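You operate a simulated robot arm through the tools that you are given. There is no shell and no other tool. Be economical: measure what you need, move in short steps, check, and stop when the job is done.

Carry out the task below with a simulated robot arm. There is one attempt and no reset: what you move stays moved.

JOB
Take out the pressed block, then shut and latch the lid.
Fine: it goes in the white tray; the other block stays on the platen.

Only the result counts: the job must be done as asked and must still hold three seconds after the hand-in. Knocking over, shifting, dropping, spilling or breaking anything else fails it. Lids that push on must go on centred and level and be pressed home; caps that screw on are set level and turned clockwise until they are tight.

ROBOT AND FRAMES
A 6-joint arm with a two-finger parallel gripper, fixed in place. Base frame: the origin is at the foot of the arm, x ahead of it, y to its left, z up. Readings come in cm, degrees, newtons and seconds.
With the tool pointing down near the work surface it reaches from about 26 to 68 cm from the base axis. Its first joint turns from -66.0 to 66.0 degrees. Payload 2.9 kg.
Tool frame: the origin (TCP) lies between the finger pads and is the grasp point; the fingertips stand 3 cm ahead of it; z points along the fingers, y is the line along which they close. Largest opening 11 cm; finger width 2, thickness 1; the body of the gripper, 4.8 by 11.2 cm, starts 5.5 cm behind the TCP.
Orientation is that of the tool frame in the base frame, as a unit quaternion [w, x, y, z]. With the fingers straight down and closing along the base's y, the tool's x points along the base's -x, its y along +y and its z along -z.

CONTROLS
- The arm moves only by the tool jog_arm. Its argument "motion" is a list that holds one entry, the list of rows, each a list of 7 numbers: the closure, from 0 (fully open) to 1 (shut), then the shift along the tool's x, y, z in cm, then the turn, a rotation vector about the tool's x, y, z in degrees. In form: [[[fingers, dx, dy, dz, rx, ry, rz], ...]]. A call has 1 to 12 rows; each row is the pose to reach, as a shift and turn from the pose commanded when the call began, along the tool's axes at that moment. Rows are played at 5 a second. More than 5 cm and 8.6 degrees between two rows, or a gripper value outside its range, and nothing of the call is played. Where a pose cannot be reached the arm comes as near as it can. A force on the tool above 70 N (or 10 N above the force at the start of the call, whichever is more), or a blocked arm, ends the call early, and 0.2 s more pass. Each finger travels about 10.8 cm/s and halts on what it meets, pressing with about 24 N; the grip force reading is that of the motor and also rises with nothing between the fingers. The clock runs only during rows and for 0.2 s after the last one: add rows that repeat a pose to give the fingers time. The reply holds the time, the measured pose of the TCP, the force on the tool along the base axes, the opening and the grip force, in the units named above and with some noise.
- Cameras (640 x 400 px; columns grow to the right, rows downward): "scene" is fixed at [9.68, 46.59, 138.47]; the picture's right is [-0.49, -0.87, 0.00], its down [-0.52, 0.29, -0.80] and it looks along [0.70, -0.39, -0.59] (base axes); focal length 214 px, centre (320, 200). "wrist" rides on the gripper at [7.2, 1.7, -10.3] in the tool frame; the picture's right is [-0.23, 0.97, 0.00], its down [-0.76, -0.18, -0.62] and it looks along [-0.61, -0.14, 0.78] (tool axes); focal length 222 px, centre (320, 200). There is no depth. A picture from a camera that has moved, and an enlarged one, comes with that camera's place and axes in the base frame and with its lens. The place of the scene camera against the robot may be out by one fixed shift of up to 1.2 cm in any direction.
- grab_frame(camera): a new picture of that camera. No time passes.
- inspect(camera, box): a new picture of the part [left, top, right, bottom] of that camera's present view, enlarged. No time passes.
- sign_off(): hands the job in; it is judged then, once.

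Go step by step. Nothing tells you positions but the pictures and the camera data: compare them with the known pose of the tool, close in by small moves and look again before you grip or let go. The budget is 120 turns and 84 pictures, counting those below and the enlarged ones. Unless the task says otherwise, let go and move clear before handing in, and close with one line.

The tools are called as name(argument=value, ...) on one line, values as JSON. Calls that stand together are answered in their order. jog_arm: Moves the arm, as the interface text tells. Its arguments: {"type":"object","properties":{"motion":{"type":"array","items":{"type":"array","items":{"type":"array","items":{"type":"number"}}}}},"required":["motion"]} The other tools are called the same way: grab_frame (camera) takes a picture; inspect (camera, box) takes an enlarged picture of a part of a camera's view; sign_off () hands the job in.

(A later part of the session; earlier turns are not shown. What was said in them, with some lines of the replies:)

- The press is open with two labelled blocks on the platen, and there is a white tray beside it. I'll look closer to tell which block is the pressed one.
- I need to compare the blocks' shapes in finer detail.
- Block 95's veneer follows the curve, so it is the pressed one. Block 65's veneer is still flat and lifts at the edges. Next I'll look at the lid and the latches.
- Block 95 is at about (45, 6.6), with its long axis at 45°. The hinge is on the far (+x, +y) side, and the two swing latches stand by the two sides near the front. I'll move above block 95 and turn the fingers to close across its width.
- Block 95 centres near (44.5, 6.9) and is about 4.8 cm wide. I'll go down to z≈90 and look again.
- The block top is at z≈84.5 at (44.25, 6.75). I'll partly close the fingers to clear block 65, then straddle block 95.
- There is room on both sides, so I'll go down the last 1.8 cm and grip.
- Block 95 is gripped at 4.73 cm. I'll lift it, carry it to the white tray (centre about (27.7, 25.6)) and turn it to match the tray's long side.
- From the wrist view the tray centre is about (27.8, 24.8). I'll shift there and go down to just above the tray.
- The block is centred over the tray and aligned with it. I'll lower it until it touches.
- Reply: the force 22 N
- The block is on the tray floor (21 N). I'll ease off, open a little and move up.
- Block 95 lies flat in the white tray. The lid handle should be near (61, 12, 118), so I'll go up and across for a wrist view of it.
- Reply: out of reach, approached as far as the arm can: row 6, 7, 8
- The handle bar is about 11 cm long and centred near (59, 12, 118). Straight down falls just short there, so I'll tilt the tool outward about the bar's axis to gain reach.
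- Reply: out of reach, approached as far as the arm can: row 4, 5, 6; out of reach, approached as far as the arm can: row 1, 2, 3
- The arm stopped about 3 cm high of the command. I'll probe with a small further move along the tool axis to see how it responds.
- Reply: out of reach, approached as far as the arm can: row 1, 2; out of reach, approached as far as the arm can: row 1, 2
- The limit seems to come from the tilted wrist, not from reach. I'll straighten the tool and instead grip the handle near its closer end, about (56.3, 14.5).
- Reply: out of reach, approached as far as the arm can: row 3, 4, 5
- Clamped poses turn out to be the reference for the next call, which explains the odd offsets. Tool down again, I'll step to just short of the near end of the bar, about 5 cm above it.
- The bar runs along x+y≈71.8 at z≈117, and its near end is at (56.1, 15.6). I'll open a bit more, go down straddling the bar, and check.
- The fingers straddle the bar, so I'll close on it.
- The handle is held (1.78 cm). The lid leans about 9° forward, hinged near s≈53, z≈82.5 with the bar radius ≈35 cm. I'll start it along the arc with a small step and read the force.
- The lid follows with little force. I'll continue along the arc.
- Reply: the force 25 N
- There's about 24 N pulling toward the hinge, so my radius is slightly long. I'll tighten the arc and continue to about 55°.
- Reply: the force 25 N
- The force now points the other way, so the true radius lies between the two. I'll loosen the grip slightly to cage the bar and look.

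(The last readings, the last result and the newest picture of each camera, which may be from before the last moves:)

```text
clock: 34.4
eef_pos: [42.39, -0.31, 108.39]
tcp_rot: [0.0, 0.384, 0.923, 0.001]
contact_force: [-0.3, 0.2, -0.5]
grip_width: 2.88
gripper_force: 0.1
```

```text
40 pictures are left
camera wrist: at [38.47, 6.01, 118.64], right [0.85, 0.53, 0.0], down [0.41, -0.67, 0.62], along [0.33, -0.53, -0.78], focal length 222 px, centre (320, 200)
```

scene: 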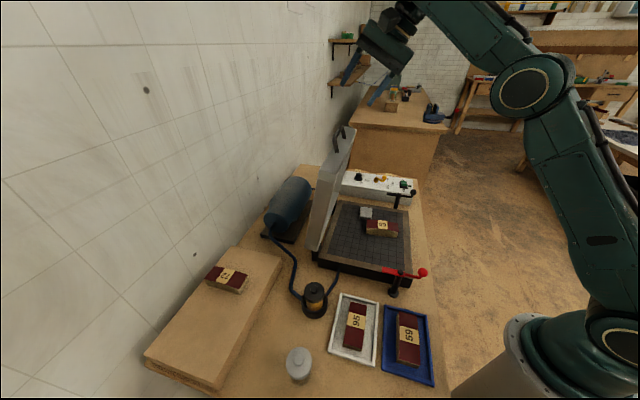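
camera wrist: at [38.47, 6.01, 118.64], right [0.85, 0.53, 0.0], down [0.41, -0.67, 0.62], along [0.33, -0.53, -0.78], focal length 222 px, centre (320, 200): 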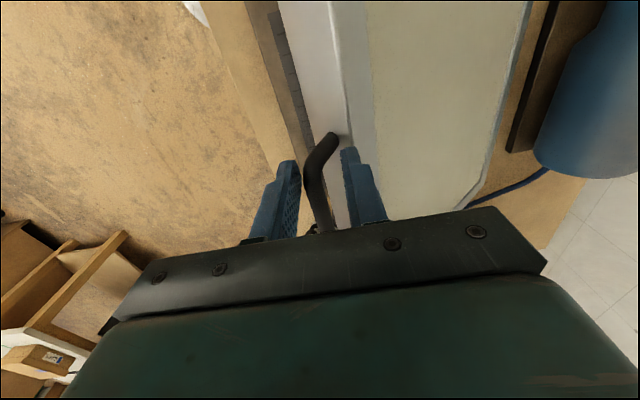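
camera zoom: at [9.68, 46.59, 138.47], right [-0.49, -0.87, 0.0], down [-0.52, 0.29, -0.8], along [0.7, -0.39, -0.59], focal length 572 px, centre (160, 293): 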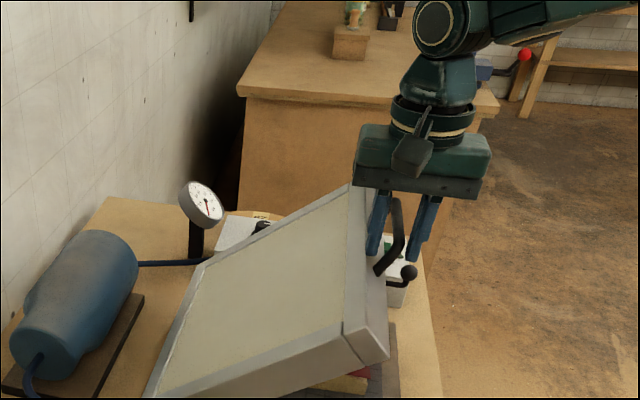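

The lid's friction hinge holds it where I leave it. I'll re-grip and continue on the corrected arc (hinge s≈53.3, z≈83.3, R≈34).

jog_arm(motion=[[[0.85, 0, 0, 0, 0, 0, 0], [0.95, 0, 0, 0, 0, 0, 0], [0.95, 0, 0, 0, 0, 0, 0], [0.95, 0, -0.9, 0.8, 0, 0, 0], [0.95, 0, -1.76, 1.6, 0, 0, 0], [0.95, 0, -2.5, 2.5, 0, 0, 0], [0.95, 0, -3.3, 3.4, 0, 0, 0], [0.95, 0, -4.0, 4.4, 0, 0, 0], [0.95, 0, -4.7, 5.4, 0, 0, 0], [0.95, 0, -5.3, 6.4, 0, 0, 0], [0.95, 0, -5.95, 7.4, 0, 0, 0], [0.95, 0, -5.95, 7.4, 0, 0, 0]]])

inspect(camera="scene", box=[310, 110, 450, 260])

```text
clock: 37.0
eef_pos: [38.15, -4.58, 100.8]
tcp_rot: [0.001, 0.385, 0.923, 0.0]
contact_force: [0.5, -10.3, 8.0]
grip_width: 2.42
gripper_force: 45.7
```

```text
2.67 times, centred on (380, 185) of scene
camera zoom: at [9.67, 46.56, 138.48], right [-0.49, -0.87, 0.0], down [-0.52, 0.29, -0.8], along [0.7, -0.39, -0.59], focal length 572 px, centre (160, 240)
```

zoom: 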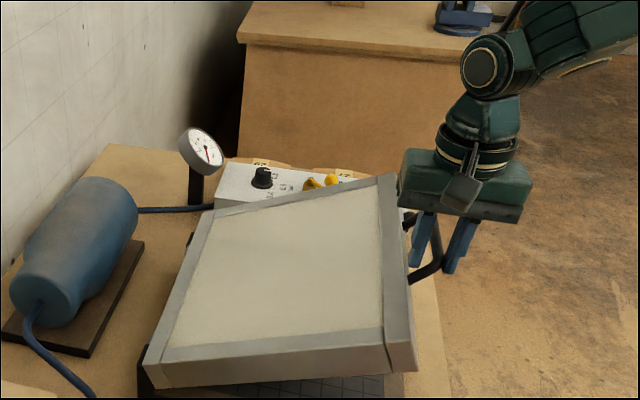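

jog_arm(motion=[[[0.95, 0, -0.55, 1, 0, 0, 0], [0.95, 0, -1.1, 2, 0, 0, 0], [0.95, 0, -1.6, 3.1, 0, 0, 0], [0.95, 0, -2.05, 4.2, 0, 0, 0], [0.95, 0, -2.45, 5.3, 0, 0, 0], [0.95, 0, -2.85, 6.4, 0, 0, 0], [0.95, 0, -3.2, 7.5, 0, 0, 0], [0.95, 0, -3.5, 8.6, 0, 0, 0], [0.95, 0, -3.5, 8.6, 0, 0, 0]]])

inspect(camera="scene", box=[310, 140, 450, 290])

```text
clock: 39.0
eef_pos: [35.54, -6.99, 92.05]
tcp_rot: [-0.001, 0.385, 0.923, 0.001]
contact_force: [-7.5, -14.8, 0.8]
grip_width: 2.33
gripper_force: 17.9
```

```text
2.67 times, centred on (380, 215) of scene
camera zoom: at [9.66, 46.55, 138.49], right [-0.49, -0.87, 0.0], down [-0.52, 0.29, -0.8], along [0.7, -0.39, -0.59], focal length 572 px, centre (160, 160)
```

zoom: 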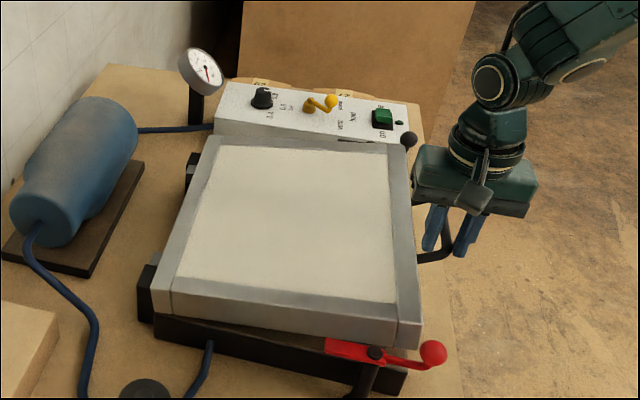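

Nearly closed, at about 14°. I'll continue down in small steps and watch the force.

jog_arm(motion=[[[0.95, 0, -0.4, 0.8, 0, 0, 0], [0.95, 0, -0.6, 1.6, 0, 0, 0], [0.95, 0, -0.75, 2.4, 0, 0, 0], [0.95, 0, -0.9, 3.2, 0, 0, 0], [0.95, 0, -1.0, 4.0, 0, 0, 0], [0.95, 0, -1.1, 4.8, 0, 0, 0], [0.95, 0, -1.1, 4.8, 0, 0, 0]]])

inspect(camera="scene", box=[310, 160, 450, 310])

```text
clock: 40.4
eef_pos: [35.15, -7.66, 88.31]
tcp_rot: [0.005, 0.384, 0.923, 0.003]
contact_force: [-6.7, -0.4, 15.7]
grip_width: 2.09
gripper_force: 14.9
stopped in row 6: the force on the tool passed its limit (the readings are from after the stop); the commanded pose is now the measured one
```

```text
2.67 times, centred on (380, 235) of scene
camera zoom: at [9.65, 46.59, 138.47], right [-0.49, -0.87, 0.0], down [-0.52, 0.29, -0.81], along [0.7, -0.39, -0.59], focal length 572 px, centre (160, 107)
```

zoom: 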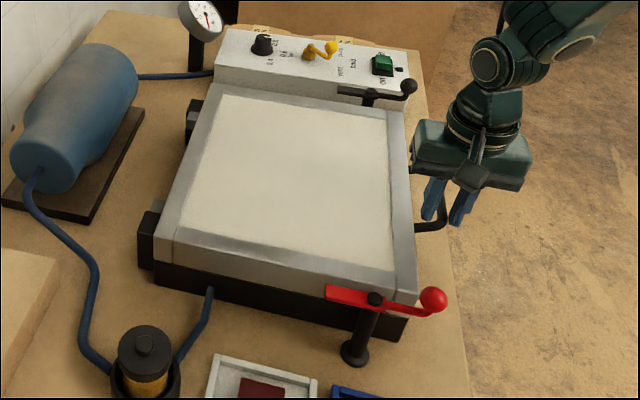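

The force limit tripped, so the lid is probably down. I'll check the gap.

inspect(camera="scene", box=[345, 215, 445, 285])

grab_frame(camera="wrist")

```text
5.71 times, centred on (395, 250) of scene
camera zoom: at [9.65, 46.59, 138.47], right [-0.49, -0.87, 0.0], down [-0.52, 0.29, -0.81], along [0.7, -0.39, -0.59], focal length 1226 px, centre (-109, -86)
```

zoom: 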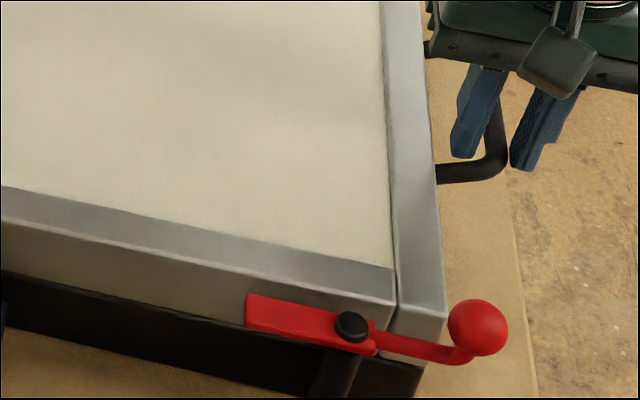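

```text
35 pictures are left
camera wrist: at [31.13, -1.33, 98.5], right [0.85, 0.53, 0.01], down [0.4, -0.67, 0.63], along [0.34, -0.53, -0.78], focal length 222 px, centre (320, 200)
```

wrist: 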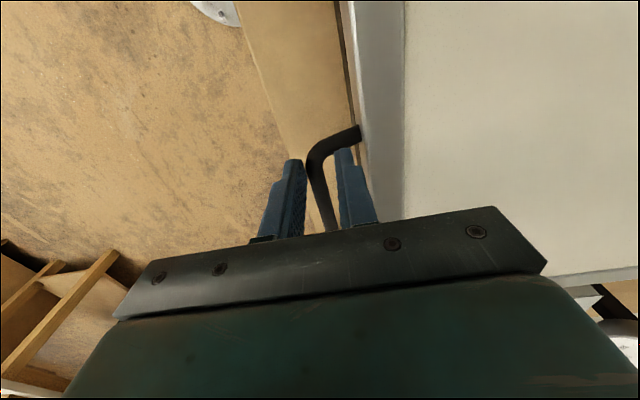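

The lid looks seated. I'll let go, rise clear, and view everything.

jog_arm(motion=[[[0.8, 0, 0, 0, 0, 0, 0], [0.7, 0, 0, 0, 0, 0, 0], [0.7, 0, 0, 0, 0, 0, 0], [0.7, 0, 0, -2, 0, 0, 0], [0.7, 0, 0, -5, 0, 0, 0], [0.7, 0, 0, -9, 0, 0, 0], [0.7, 0, 0, -13, 0, 0, 0], [0.7, 0, 0, -17, 0, 0, 0], [0.7, 0, 0, -17, 0, 0, 0]]])

grab_frame(camera="wrist")

inspect(camera="scene", box=[290, 160, 450, 310])

```text
clock: 42.4
eef_pos: [34.9, -7.85, 105.38]
tcp_rot: [0.005, 0.383, 0.924, 0.003]
contact_force: [0.1, 1.2, -0.3]
grip_width: 3.32
gripper_force: 0.0
```

```text
34 pictures are left
camera wrist: at [30.85, -1.56, 115.68], right [0.85, 0.53, 0.01], down [0.4, -0.67, 0.63], along [0.34, -0.53, -0.78], focal length 222 px, centre (320, 200)
```

wrist: 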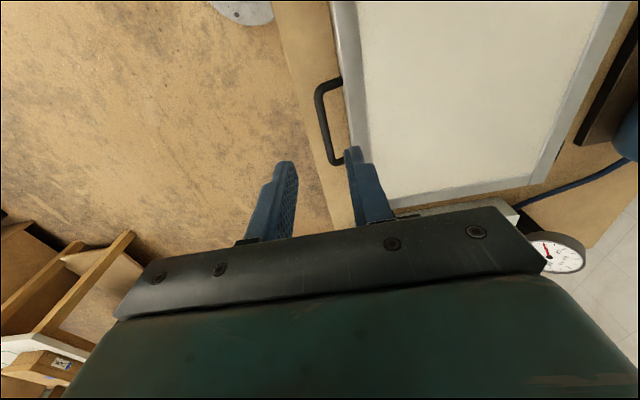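

```text
2.67 times, centred on (370, 235) of scene
camera zoom: at [9.68, 46.59, 138.47], right [-0.49, -0.87, 0.0], down [-0.52, 0.29, -0.8], along [0.7, -0.39, -0.59], focal length 572 px, centre (187, 107)
```

zoom: 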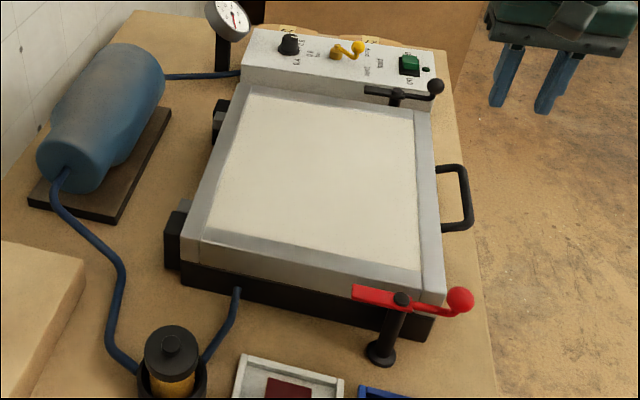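

The lid is closed, and both latches still need swinging over it. Red pivots near (30.1, 9.1, 87) and should turn clockwise; black pivots near (55, -16.6) and should turn counter-clockwise. I'll move to the outer side of the red one with the fingers shut.

jog_arm(motion=[[[0.8, 3.1, 2, 0, 0, 0, 0], [1, 6.2, 4, 0, 0, 0, 0], [1, 9.3, 6, 1, 0, 0, 0], [1, 12.4, 8, 3, 0, 0, 0], [1, 15.5, 10, 5, 0, 0, 0], [1, 18.7, 11.9, 7.5, 0, 0, 0], [1, 18.7, 11.9, 7.5, 0, 0, 0]]])

grab_frame(camera="wrist")

inspect(camera="scene", box=[340, 220, 460, 320])

```text
clock: 44.0
eef_pos: [30.5, 13.95, 97.7]
tcp_rot: [0.005, 0.385, 0.923, 0.003]
contact_force: [0.3, -0.6, -0.6]
grip_width: 0.03
gripper_force: 23.8
```

```text
32 pictures are left
camera wrist: at [26.36, 20.36, 108.06], right [0.85, 0.53, 0.01], down [0.4, -0.67, 0.63], along [0.34, -0.53, -0.78], focal length 222 px, centre (320, 200)
```

wrist: 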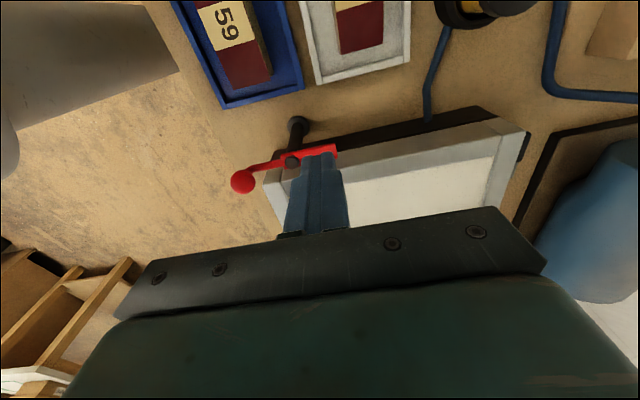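

```text
4.00 times, centred on (400, 270) of scene
camera zoom: at [9.68, 46.59, 138.47], right [-0.49, -0.87, 0.0], down [-0.52, 0.29, -0.8], along [0.7, -0.39, -0.59], focal length 858 px, centre (0, -80)
```

zoom: 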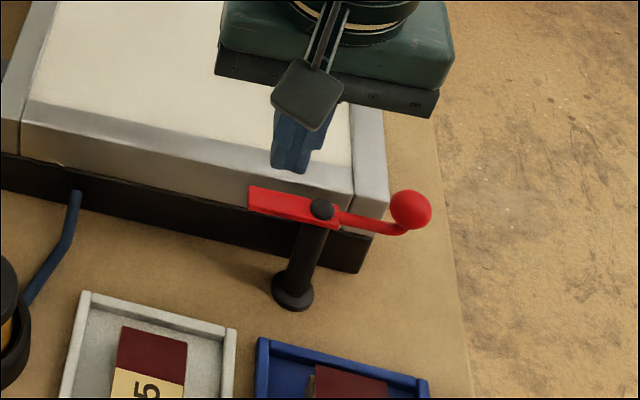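

The bar tip is near (33.9, 12.3) with its top at z≈86.4, and the lid top is at about 85. I'll lower the shut fingertips just outside the bar to z≈85.7.

jog_arm(motion=[[[1, 0, -0.4, 3, 0, 0, 0], [1, 0, -0.4, 6, 0, 0, 0], [1, 0, -0.4, 8, 0, 0, 0], [1, 0, -0.4, 9, 0, 0, 0], [1, 0, -0.4, 9, 0, 0, 0]]])

inspect(camera="scene", box=[350, 230, 440, 300])

inspect(camera="wrist", box=[220, 80, 420, 220])

```text
clock: 45.2
eef_pos: [30.02, 13.71, 88.64]
tcp_rot: [0.005, 0.383, 0.924, 0.003]
contact_force: [-0.8, -1.1, -1.1]
grip_width: 0.0
gripper_force: 24.0
```

```text
5.71 times, centred on (395, 265) of scene
camera zoom: at [9.68, 46.59, 138.47], right [-0.49, -0.87, 0.0], down [-0.52, 0.29, -0.8], along [0.7, -0.39, -0.59], focal length 1226 px, centre (-109, -171)
```

zoom: 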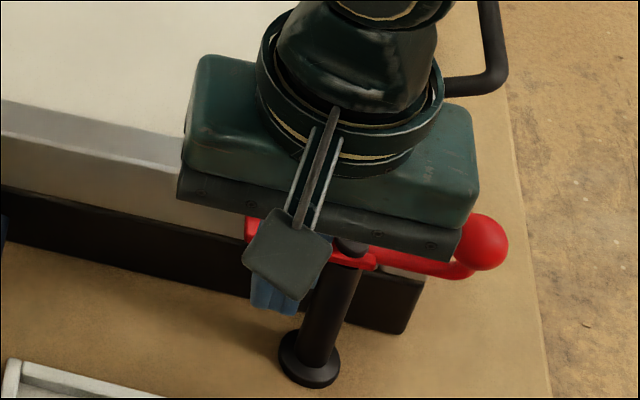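

```text
2.86 times, centred on (320, 150) of wrist
camera zoom: at [26.11, 20.01, 98.95], right [0.85, 0.53, 0.01], down [0.4, -0.67, 0.63], along [0.34, -0.53, -0.78], focal length 635 px, centre (320, 343)
```

zoom: 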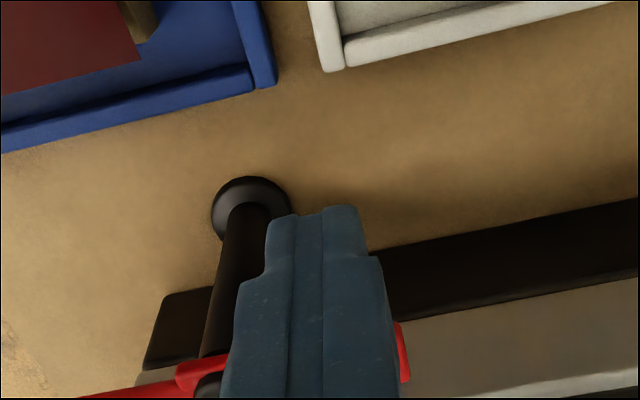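

The fingers sit just outside the bar. I'll push it inward along its arc to about 45° and check.

jog_arm(motion=[[[1, -0.8, -0.1, 0, 0, 0, 0], [1, -1.57, -0.2, 0, 0, 0, 0], [1, -2.3, 0.1, 0, 0, 0, 0], [1, -3.1, 0.3, 0, 0, 0, 0], [1, -3.9, 0.4, 0, 0, 0, 0], [1, -3.9, 0.4, 0, 0, 0, 0]]])

inspect(camera="scene", box=[350, 230, 440, 300])

inspect(camera="wrist", box=[200, 100, 420, 240])

```text
clock: 46.6
eef_pos: [33.08, 11.38, 88.69]
tcp_rot: [0.005, 0.383, 0.924, 0.003]
contact_force: [-1.2, -0.1, 0.6]
grip_width: 0.02
gripper_force: 23.7
```

```text
5.71 times, centred on (395, 265) of scene
camera zoom: at [9.68, 46.59, 138.47], right [-0.49, -0.87, 0.0], down [-0.52, 0.29, -0.8], along [0.7, -0.39, -0.59], focal length 1226 px, centre (-109, -171)
```

zoom: 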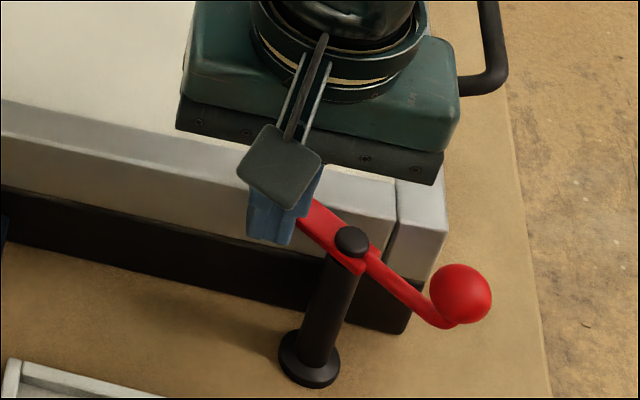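

```text
2.86 times, centred on (310, 170) of wrist
camera zoom: at [29.08, 17.6, 98.95], right [0.85, 0.53, 0.01], down [0.4, -0.67, 0.63], along [0.34, -0.53, -0.78], focal length 635 px, centre (349, 286)
```

zoom: 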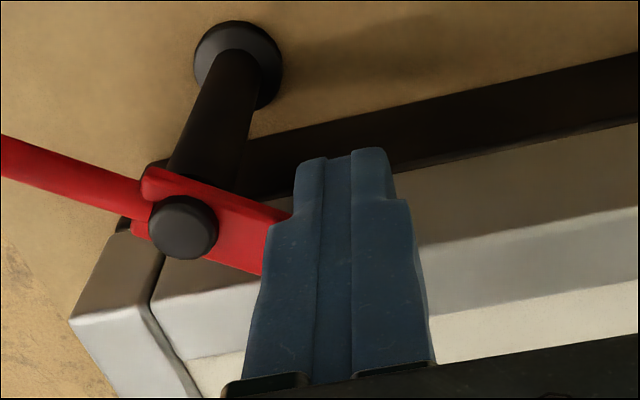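

It is rotating cleanly. I'll continue to 90°.

jog_arm(motion=[[[1, -0.6, -0.2, 0, 0, 0, 0], [1, -1.16, -0.6, 0, 0, 0, 0], [1, -1.6, -0.9, 0, 0, 0, 0], [1, -1.96, -1.2, 0, 0, 0, 0], [1, -2.3, -1.6, 0, 0, 0, 0], [1, -2.5, -2.0, 0, 0, 0, 0], [1, -2.5, -2.0, 0, 0, 0, 0]]])

inspect(camera="scene", box=[350, 230, 440, 300])

inspect(camera="wrist", box=[200, 100, 420, 240])

```text
clock: 48.2
eef_pos: [33.71, 8.44, 88.67]
tcp_rot: [0.005, 0.381, 0.925, 0.009]
contact_force: [9.4, 32.6, -8.6]
grip_width: 0.0
gripper_force: 24.0
```

```text
5.71 times, centred on (395, 265) of scene
camera zoom: at [9.71, 46.67, 138.44], right [-0.49, -0.87, 0.0], down [-0.52, 0.29, -0.8], along [0.7, -0.39, -0.59], focal length 1226 px, centre (-109, -171)
```

zoom: 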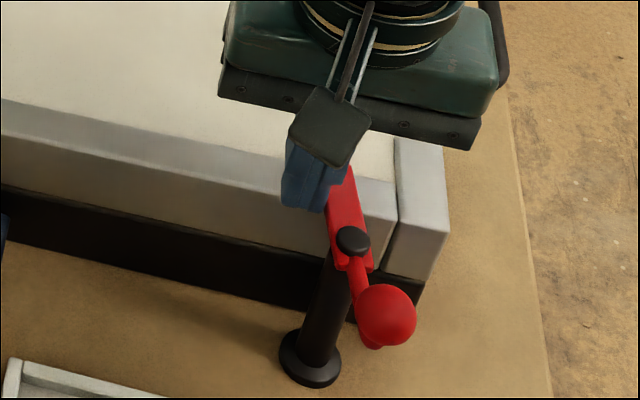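

```text
2.86 times, centred on (310, 170) of wrist
camera zoom: at [29.56, 14.65, 99.01], right [0.85, 0.53, 0.02], down [0.41, -0.67, 0.62], along [0.34, -0.52, -0.78], focal length 635 px, centre (349, 286)
```

zoom: 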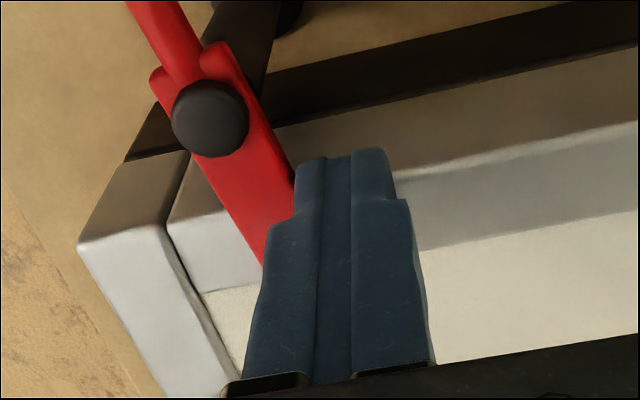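

The lever has turned about 85° and is now resisting (33 N). I'll nudge it a bit further to see whether that is the end stop.

jog_arm(motion=[[[1, 0, -0.3, 0, 0, 0, 0], [1, 0, -0.5, 0, 0, 0, 0], [1, 0, -0.5, 0, 0, 0, 0]]])

inspect(camera="scene", box=[350, 230, 440, 300])

```text
clock: 49.0
eef_pos: [33.58, 8.46, 88.77]
tcp_rot: [0.008, 0.379, 0.925, 0.014]
contact_force: [21.3, 45.2, -2.1]
grip_width: 0.0
gripper_force: 24.1
```

```text
5.71 times, centred on (395, 265) of scene
camera zoom: at [9.73, 46.7, 138.43], right [-0.49, -0.87, 0.0], down [-0.52, 0.29, -0.8], along [0.7, -0.39, -0.59], focal length 1226 px, centre (-109, -171)
```

zoom: 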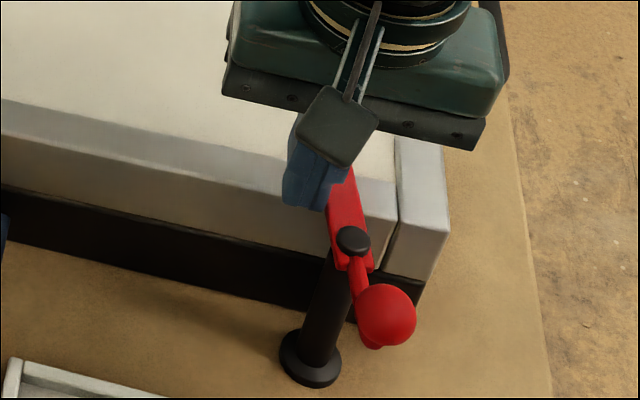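

That is the end stop: the red latch is swung over the lid. I'll back off, lift, and go look at the black one.

jog_arm(motion=[[[1, 0.2, 1.5, 0, 0, 0, 0], [1, 0.2, 1.5, -3, 0, 0, 0], [1, 0.2, 1.5, -7, 0, 0, 0], [1, 0.2, 1.5, -11, 0, 0, 0], [1, -4, 1.5, -14, 0, 0, 0], [1, -8.5, 1.5, -14, 0, 0, 0], [1, -13, 1.5, -14, 0, 0, 0], [1, -17.5, 1.5, -14, 0, 0, 0], [1, -22, 1.5, -14, 0, 0, 0], [1, -26, 1.5, -14, 0, 0, 0], [1, -26, 1.5, -14, 0, 0, 0]]])

grab_frame(camera="wrist")

grab_frame(camera="scene")

```text
refused: row 5 steps farther than a row can; nothing moved
```

```text
23 pictures are left
camera wrist: at [29.42, 14.49, 99.07], right [0.85, 0.53, 0.03], down [0.4, -0.67, 0.62], along [0.35, -0.51, -0.78], focal length 222 px, centre (320, 200)
```

wrist: 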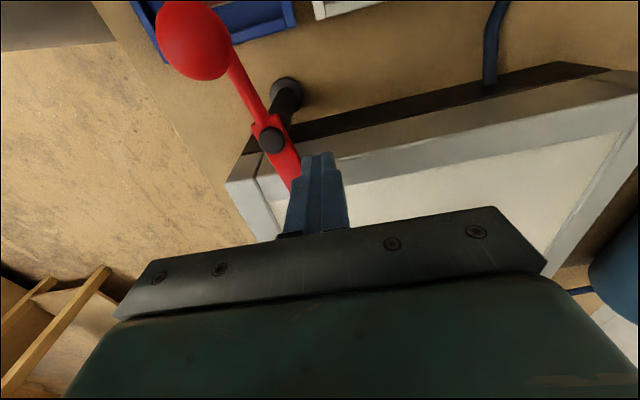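

```text
22 pictures are left
```

scene: 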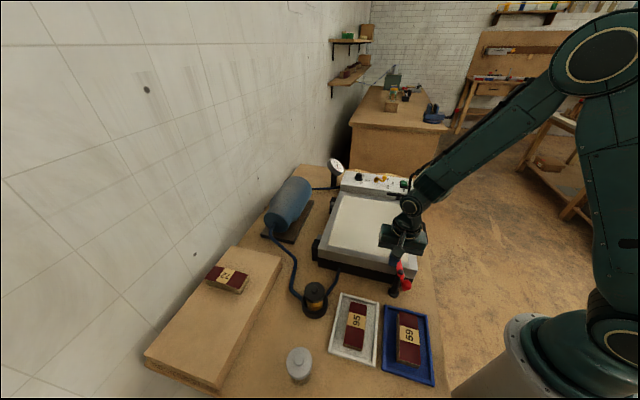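

The call was refused because one row was too long. I'll redo it with smaller steps.

jog_arm(motion=[[[1, 0.2, 1.5, 0, 0, 0, 0], [1, 0.2, 1.5, -3, 0, 0, 0], [1, 0.2, 1.5, -7, 0, 0, 0], [1, 0.2, 1.5, -11, 0, 0, 0], [1, -2.5, 1.5, -14, 0, 0, 0], [1, -6.5, 1.5, -14, 0, 0, 0], [1, -11, 1.5, -14, 0, 0, 0], [1, -15.5, 1.5, -14, 0, 0, 0], [1, -20, 1.5, -14, 0, 0, 0], [1, -24, 1.5, -14, 0, 0, 0], [1, -26, 1.5, -14, 0, 0, 0]]])

```text
clock: 51.4
eef_pos: [52.42, -9.87, 102.91]
tcp_rot: [0.005, 0.384, 0.923, 0.003]
contact_force: [-0.2, -0.5, 0.4]
grip_width: 0.03
gripper_force: 24.0
```

grab_frame(camera="wrist")

inspect(camera="scene", box=[340, 160, 440, 230])

```text
21 pictures are left
camera wrist: at [48.46, -3.58, 113.15], right [0.85, 0.53, 0.01], down [0.4, -0.67, 0.63], along [0.34, -0.53, -0.78], focal length 222 px, centre (320, 200)
```

wrist: 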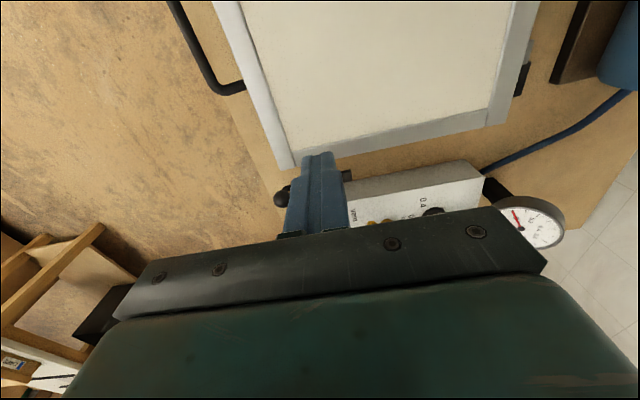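

```text
5.71 times, centred on (390, 195) of scene
camera zoom: at [9.68, 46.59, 138.47], right [-0.49, -0.87, 0.0], down [-0.52, 0.29, -0.8], along [0.7, -0.39, -0.59], focal length 1226 px, centre (-80, 229)
```

zoom: 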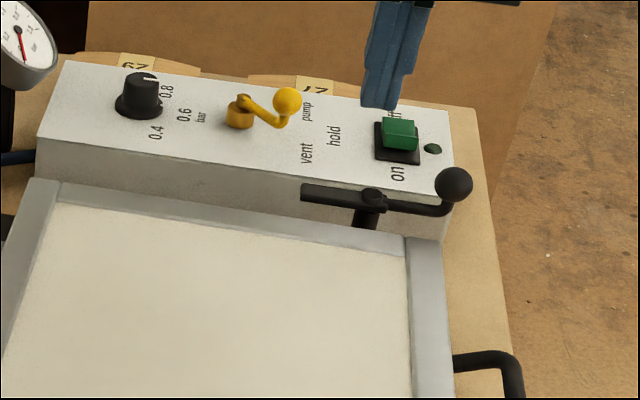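

The black pivot is near (57.7, -18.3), about 10 cm in front of the low control panel. I'll move over its outer side, still high, and check before going down.

jog_arm(motion=[[[1, -4, 0.3, 0, 0, 0, 0], [1, -8, 0.6, 0, 0, 0, 0], [1, -11, 0.8, 2, 0, 0, 0], [1, -13.2, 1, 5, 0, 0, 0], [1, -13.2, 1, 9, 0, 0, 0], [1, -13.2, 1, 9, 0, 0, 0]]])

inspect(camera="scene", box=[350, 150, 440, 220])

inspect(camera="wrist", box=[200, 100, 420, 240])

```text
clock: 52.8
eef_pos: [62.35, -18.25, 94.09]
tcp_rot: [0.005, 0.383, 0.924, 0.003]
contact_force: [0.3, 0.3, 0.1]
grip_width: 0.0
gripper_force: 23.8
```

```text
5.71 times, centred on (395, 185) of scene
camera zoom: at [9.68, 46.59, 138.47], right [-0.49, -0.87, 0.0], down [-0.52, 0.29, -0.8], along [0.7, -0.39, -0.59], focal length 1226 px, centre (-109, 286)
```

zoom: 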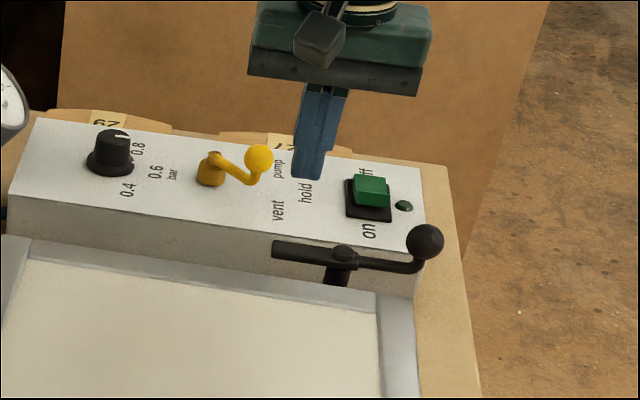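

```text
2.86 times, centred on (310, 170) of wrist
camera zoom: at [58.35, -11.98, 104.45], right [0.85, 0.53, 0.01], down [0.4, -0.67, 0.63], along [0.34, -0.53, -0.78], focal length 635 px, centre (349, 286)
```

zoom: 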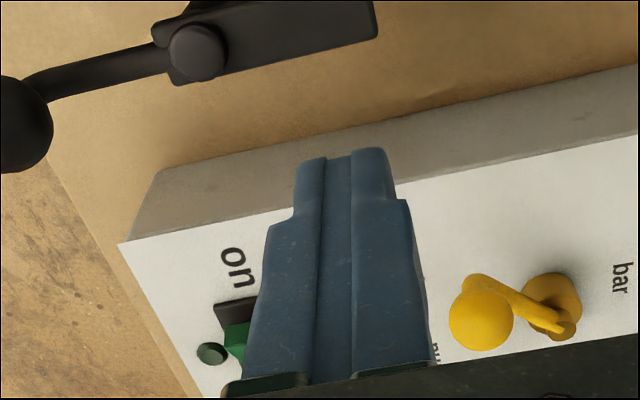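

The pivot refines to (58.2, -19.0). I'll shift 0.8 cm outward for clearance and lower the tips beside the bar.

jog_arm(motion=[[[1, -0.8, -0.2, 0, 0, 0, 0], [1, -0.8, -0.2, 2, 0, 0, 0], [1, -0.8, -0.2, 4, 0, 0, 0], [1, -0.8, -0.2, 5.4, 0, 0, 0], [1, -0.8, -0.2, 5.4, 0, 0, 0]]])

inspect(camera="scene", box=[360, 160, 430, 215])

```text
clock: 54.0
eef_pos: [63.06, -19.06, 88.53]
tcp_rot: [0.005, 0.384, 0.923, 0.002]
contact_force: [0.4, 0.2, -0.3]
grip_width: 0.01
gripper_force: 23.8
```

```text
7.27 times, centred on (395, 188) of scene
camera zoom: at [9.68, 46.59, 138.47], right [-0.49, -0.87, 0.0], down [-0.52, 0.29, -0.8], along [0.7, -0.39, -0.59], focal length 1560 px, centre (-226, 291)
```

zoom: 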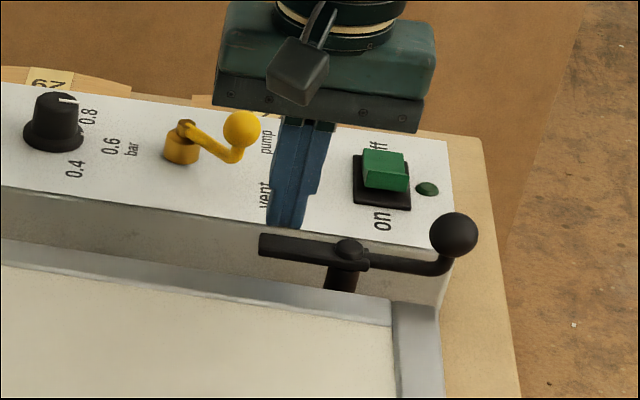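

The tips are level with the bar. I'll push it inward along its arc to about 45°.

jog_arm(motion=[[[1, 0.8, -0.1, 0, 0, 0, 0], [1, 1.6, -0.2, 0, 0, 0, 0], [1, 2.4, 0, 0, 0, 0, 0], [1, 3.2, 0.2, 0, 0, 0, 0], [1, 4.0, 0.3, 0, 0, 0, 0], [1, 4.0, 0.3, 0, 0, 0, 0]]])

inspect(camera="scene", box=[360, 160, 430, 215])

```text
clock: 55.4
eef_pos: [60.39, -16.02, 88.49]
tcp_rot: [0.005, 0.384, 0.923, 0.002]
contact_force: [0.7, -0.4, 0.3]
grip_width: 0.0
gripper_force: 24.3
```

```text
7.27 times, centred on (395, 188) of scene
camera zoom: at [9.68, 46.59, 138.47], right [-0.49, -0.87, 0.0], down [-0.52, 0.29, -0.8], along [0.7, -0.39, -0.59], focal length 1560 px, centre (-226, 291)
```

zoom: 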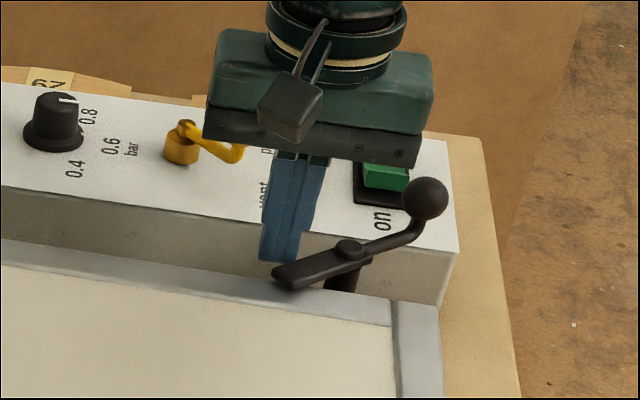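

jog_arm(motion=[[[1, 0.6, -0.2, -0.2, 0, 0, 0], [1, 1.1, -0.6, -0.2, 0, 0, 0], [1, 1.5, -0.9, -0.2, 0, 0, 0], [1, 1.9, -1.2, -0.2, 0, 0, 0], [1, 2.2, -1.6, -0.2, 0, 0, 0], [1, 2.4, -2.0, -0.2, 0, 0, 0], [1, 2.4, -2.0, -0.2, 0, 0, 0]]])

inspect(camera="scene", box=[360, 160, 430, 215])

```text
clock: 57.0
eef_pos: [57.76, -15.63, 88.73]
tcp_rot: [0.012, 0.382, 0.924, 0.004]
contact_force: [34.1, 6.0, -7.0]
grip_width: 0.0
gripper_force: 24.0
```

```text
7.27 times, centred on (395, 188) of scene
camera zoom: at [9.77, 46.6, 138.46], right [-0.49, -0.87, 0.0], down [-0.52, 0.29, -0.8], along [0.7, -0.39, -0.59], focal length 1560 px, centre (-226, 291)
```

zoom: 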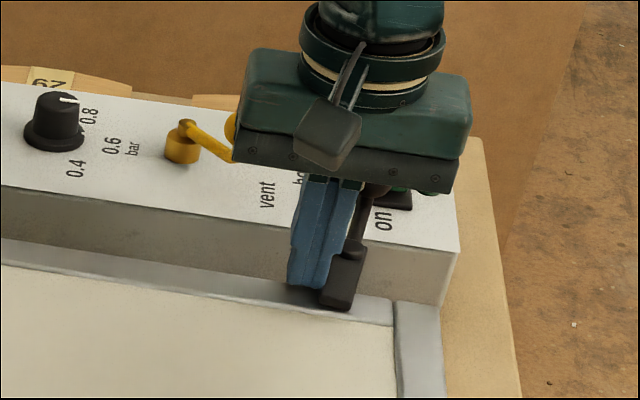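

The resistance matches the red one's end stop. I'll give it one short extra nudge, then back off and rise.

jog_arm(motion=[[[1, 0, -0.3, 0, 0, 0, 0], [1, 0, -0.4, 0, 0, 0, 0], [1, 0, 1.2, 0, 0, 0, 0], [1, 0, 1.2, -3, 0, 0, 0], [1, 0, 1.2, -7, 0, 0, 0], [1, 0, 1.2, -11, 0, 0, 0], [1, 0, 1.2, -15, 0, 0, 0], [1, 0, 1.2, -18, 0, 0, 0], [1, 0, 1.2, -18, 0, 0, 0]]])

inspect(camera="scene", box=[300, 160, 440, 300])

grab_frame(camera="scene")

```text
clock: 59.0
eef_pos: [57.97, -14.57, 106.74]
tcp_rot: [0.004, 0.384, 0.923, 0.002]
contact_force: [0.0, -0.5, 0.5]
grip_width: 0.01
gripper_force: 24.8
```

```text
2.86 times, centred on (370, 230) of scene
camera zoom: at [9.68, 46.59, 138.47], right [-0.49, -0.87, 0.0], down [-0.52, 0.29, -0.8], along [0.7, -0.39, -0.59], focal length 613 px, centre (177, 114)
```

zoom: 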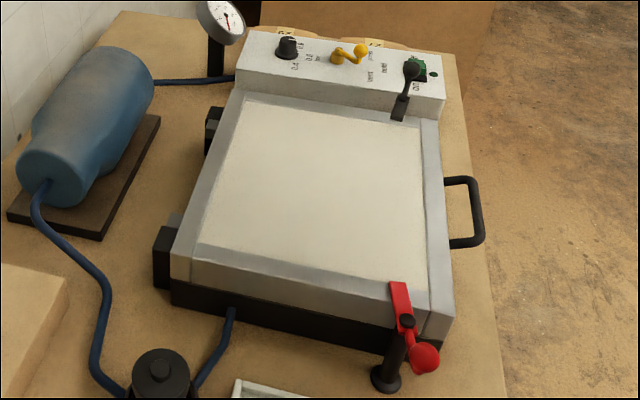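

```text
13 pictures are left
```

scene: 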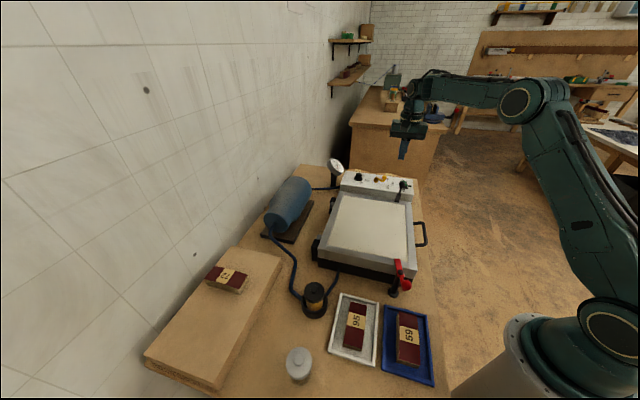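

Both latches now lie over the lid frame. One last close check of the lid seam and the tray.

inspect(camera="scene", box=[310, 215, 420, 300])

inspect(camera="scene", box=[320, 285, 440, 390])

grab_frame(camera="wrist")

```text
4.71 times, centred on (365, 258) of scene
camera zoom: at [9.68, 46.59, 138.47], right [-0.49, -0.87, 0.0], down [-0.52, 0.29, -0.8], along [0.7, -0.39, -0.59], focal length 1009 px, centre (108, -71)
```

zoom: 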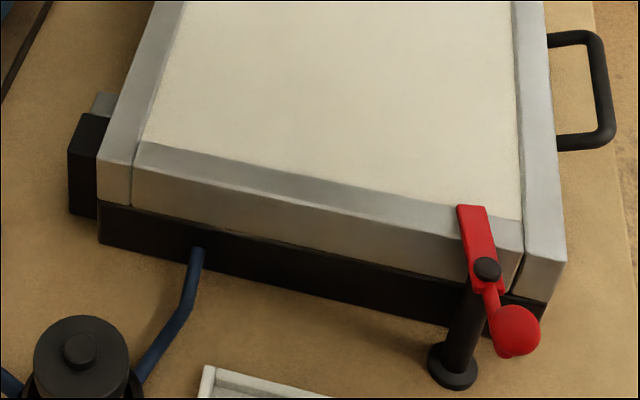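

```text
3.81 times, centred on (380, 338) of scene
camera zoom: at [9.68, 46.59, 138.47], right [-0.49, -0.87, 0.0], down [-0.52, 0.29, -0.8], along [0.7, -0.39, -0.59], focal length 817 px, centre (91, -324)
```

zoom: 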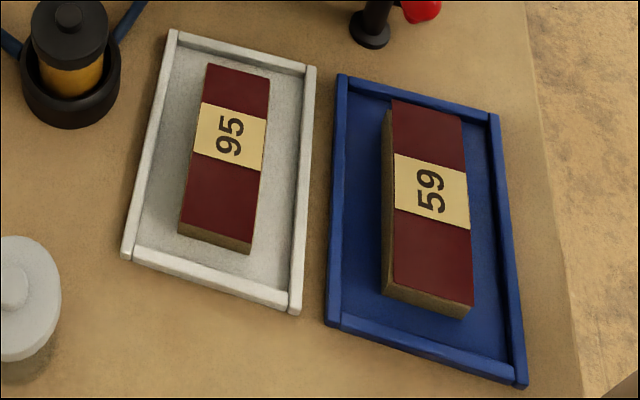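

```text
10 pictures are left
camera wrist: at [53.94, -8.4, 117.03], right [0.85, 0.53, 0.01], down [0.4, -0.67, 0.63], along [0.34, -0.53, -0.78], focal length 222 px, centre (320, 200)
```

wrist: 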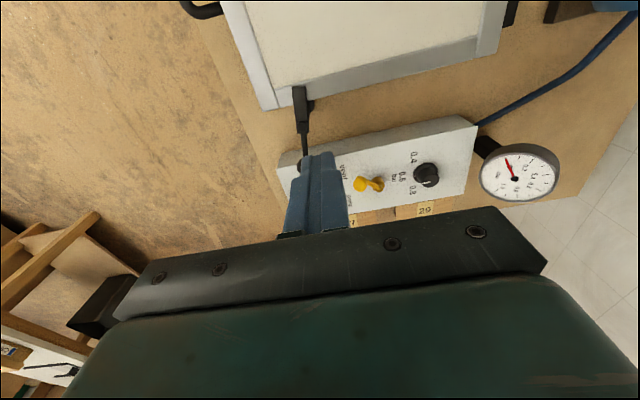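

The lid sits flush on the platen with both latches over its frame. Block 95 is flat in the white tray and the arm is clear, so I'm handing in.

sign_off()

```text
The job is handed in.
```

The pressed block (95) is in the white tray, block 65 was left on the platen, and the lid is shut with both latches swung over it to their stops.
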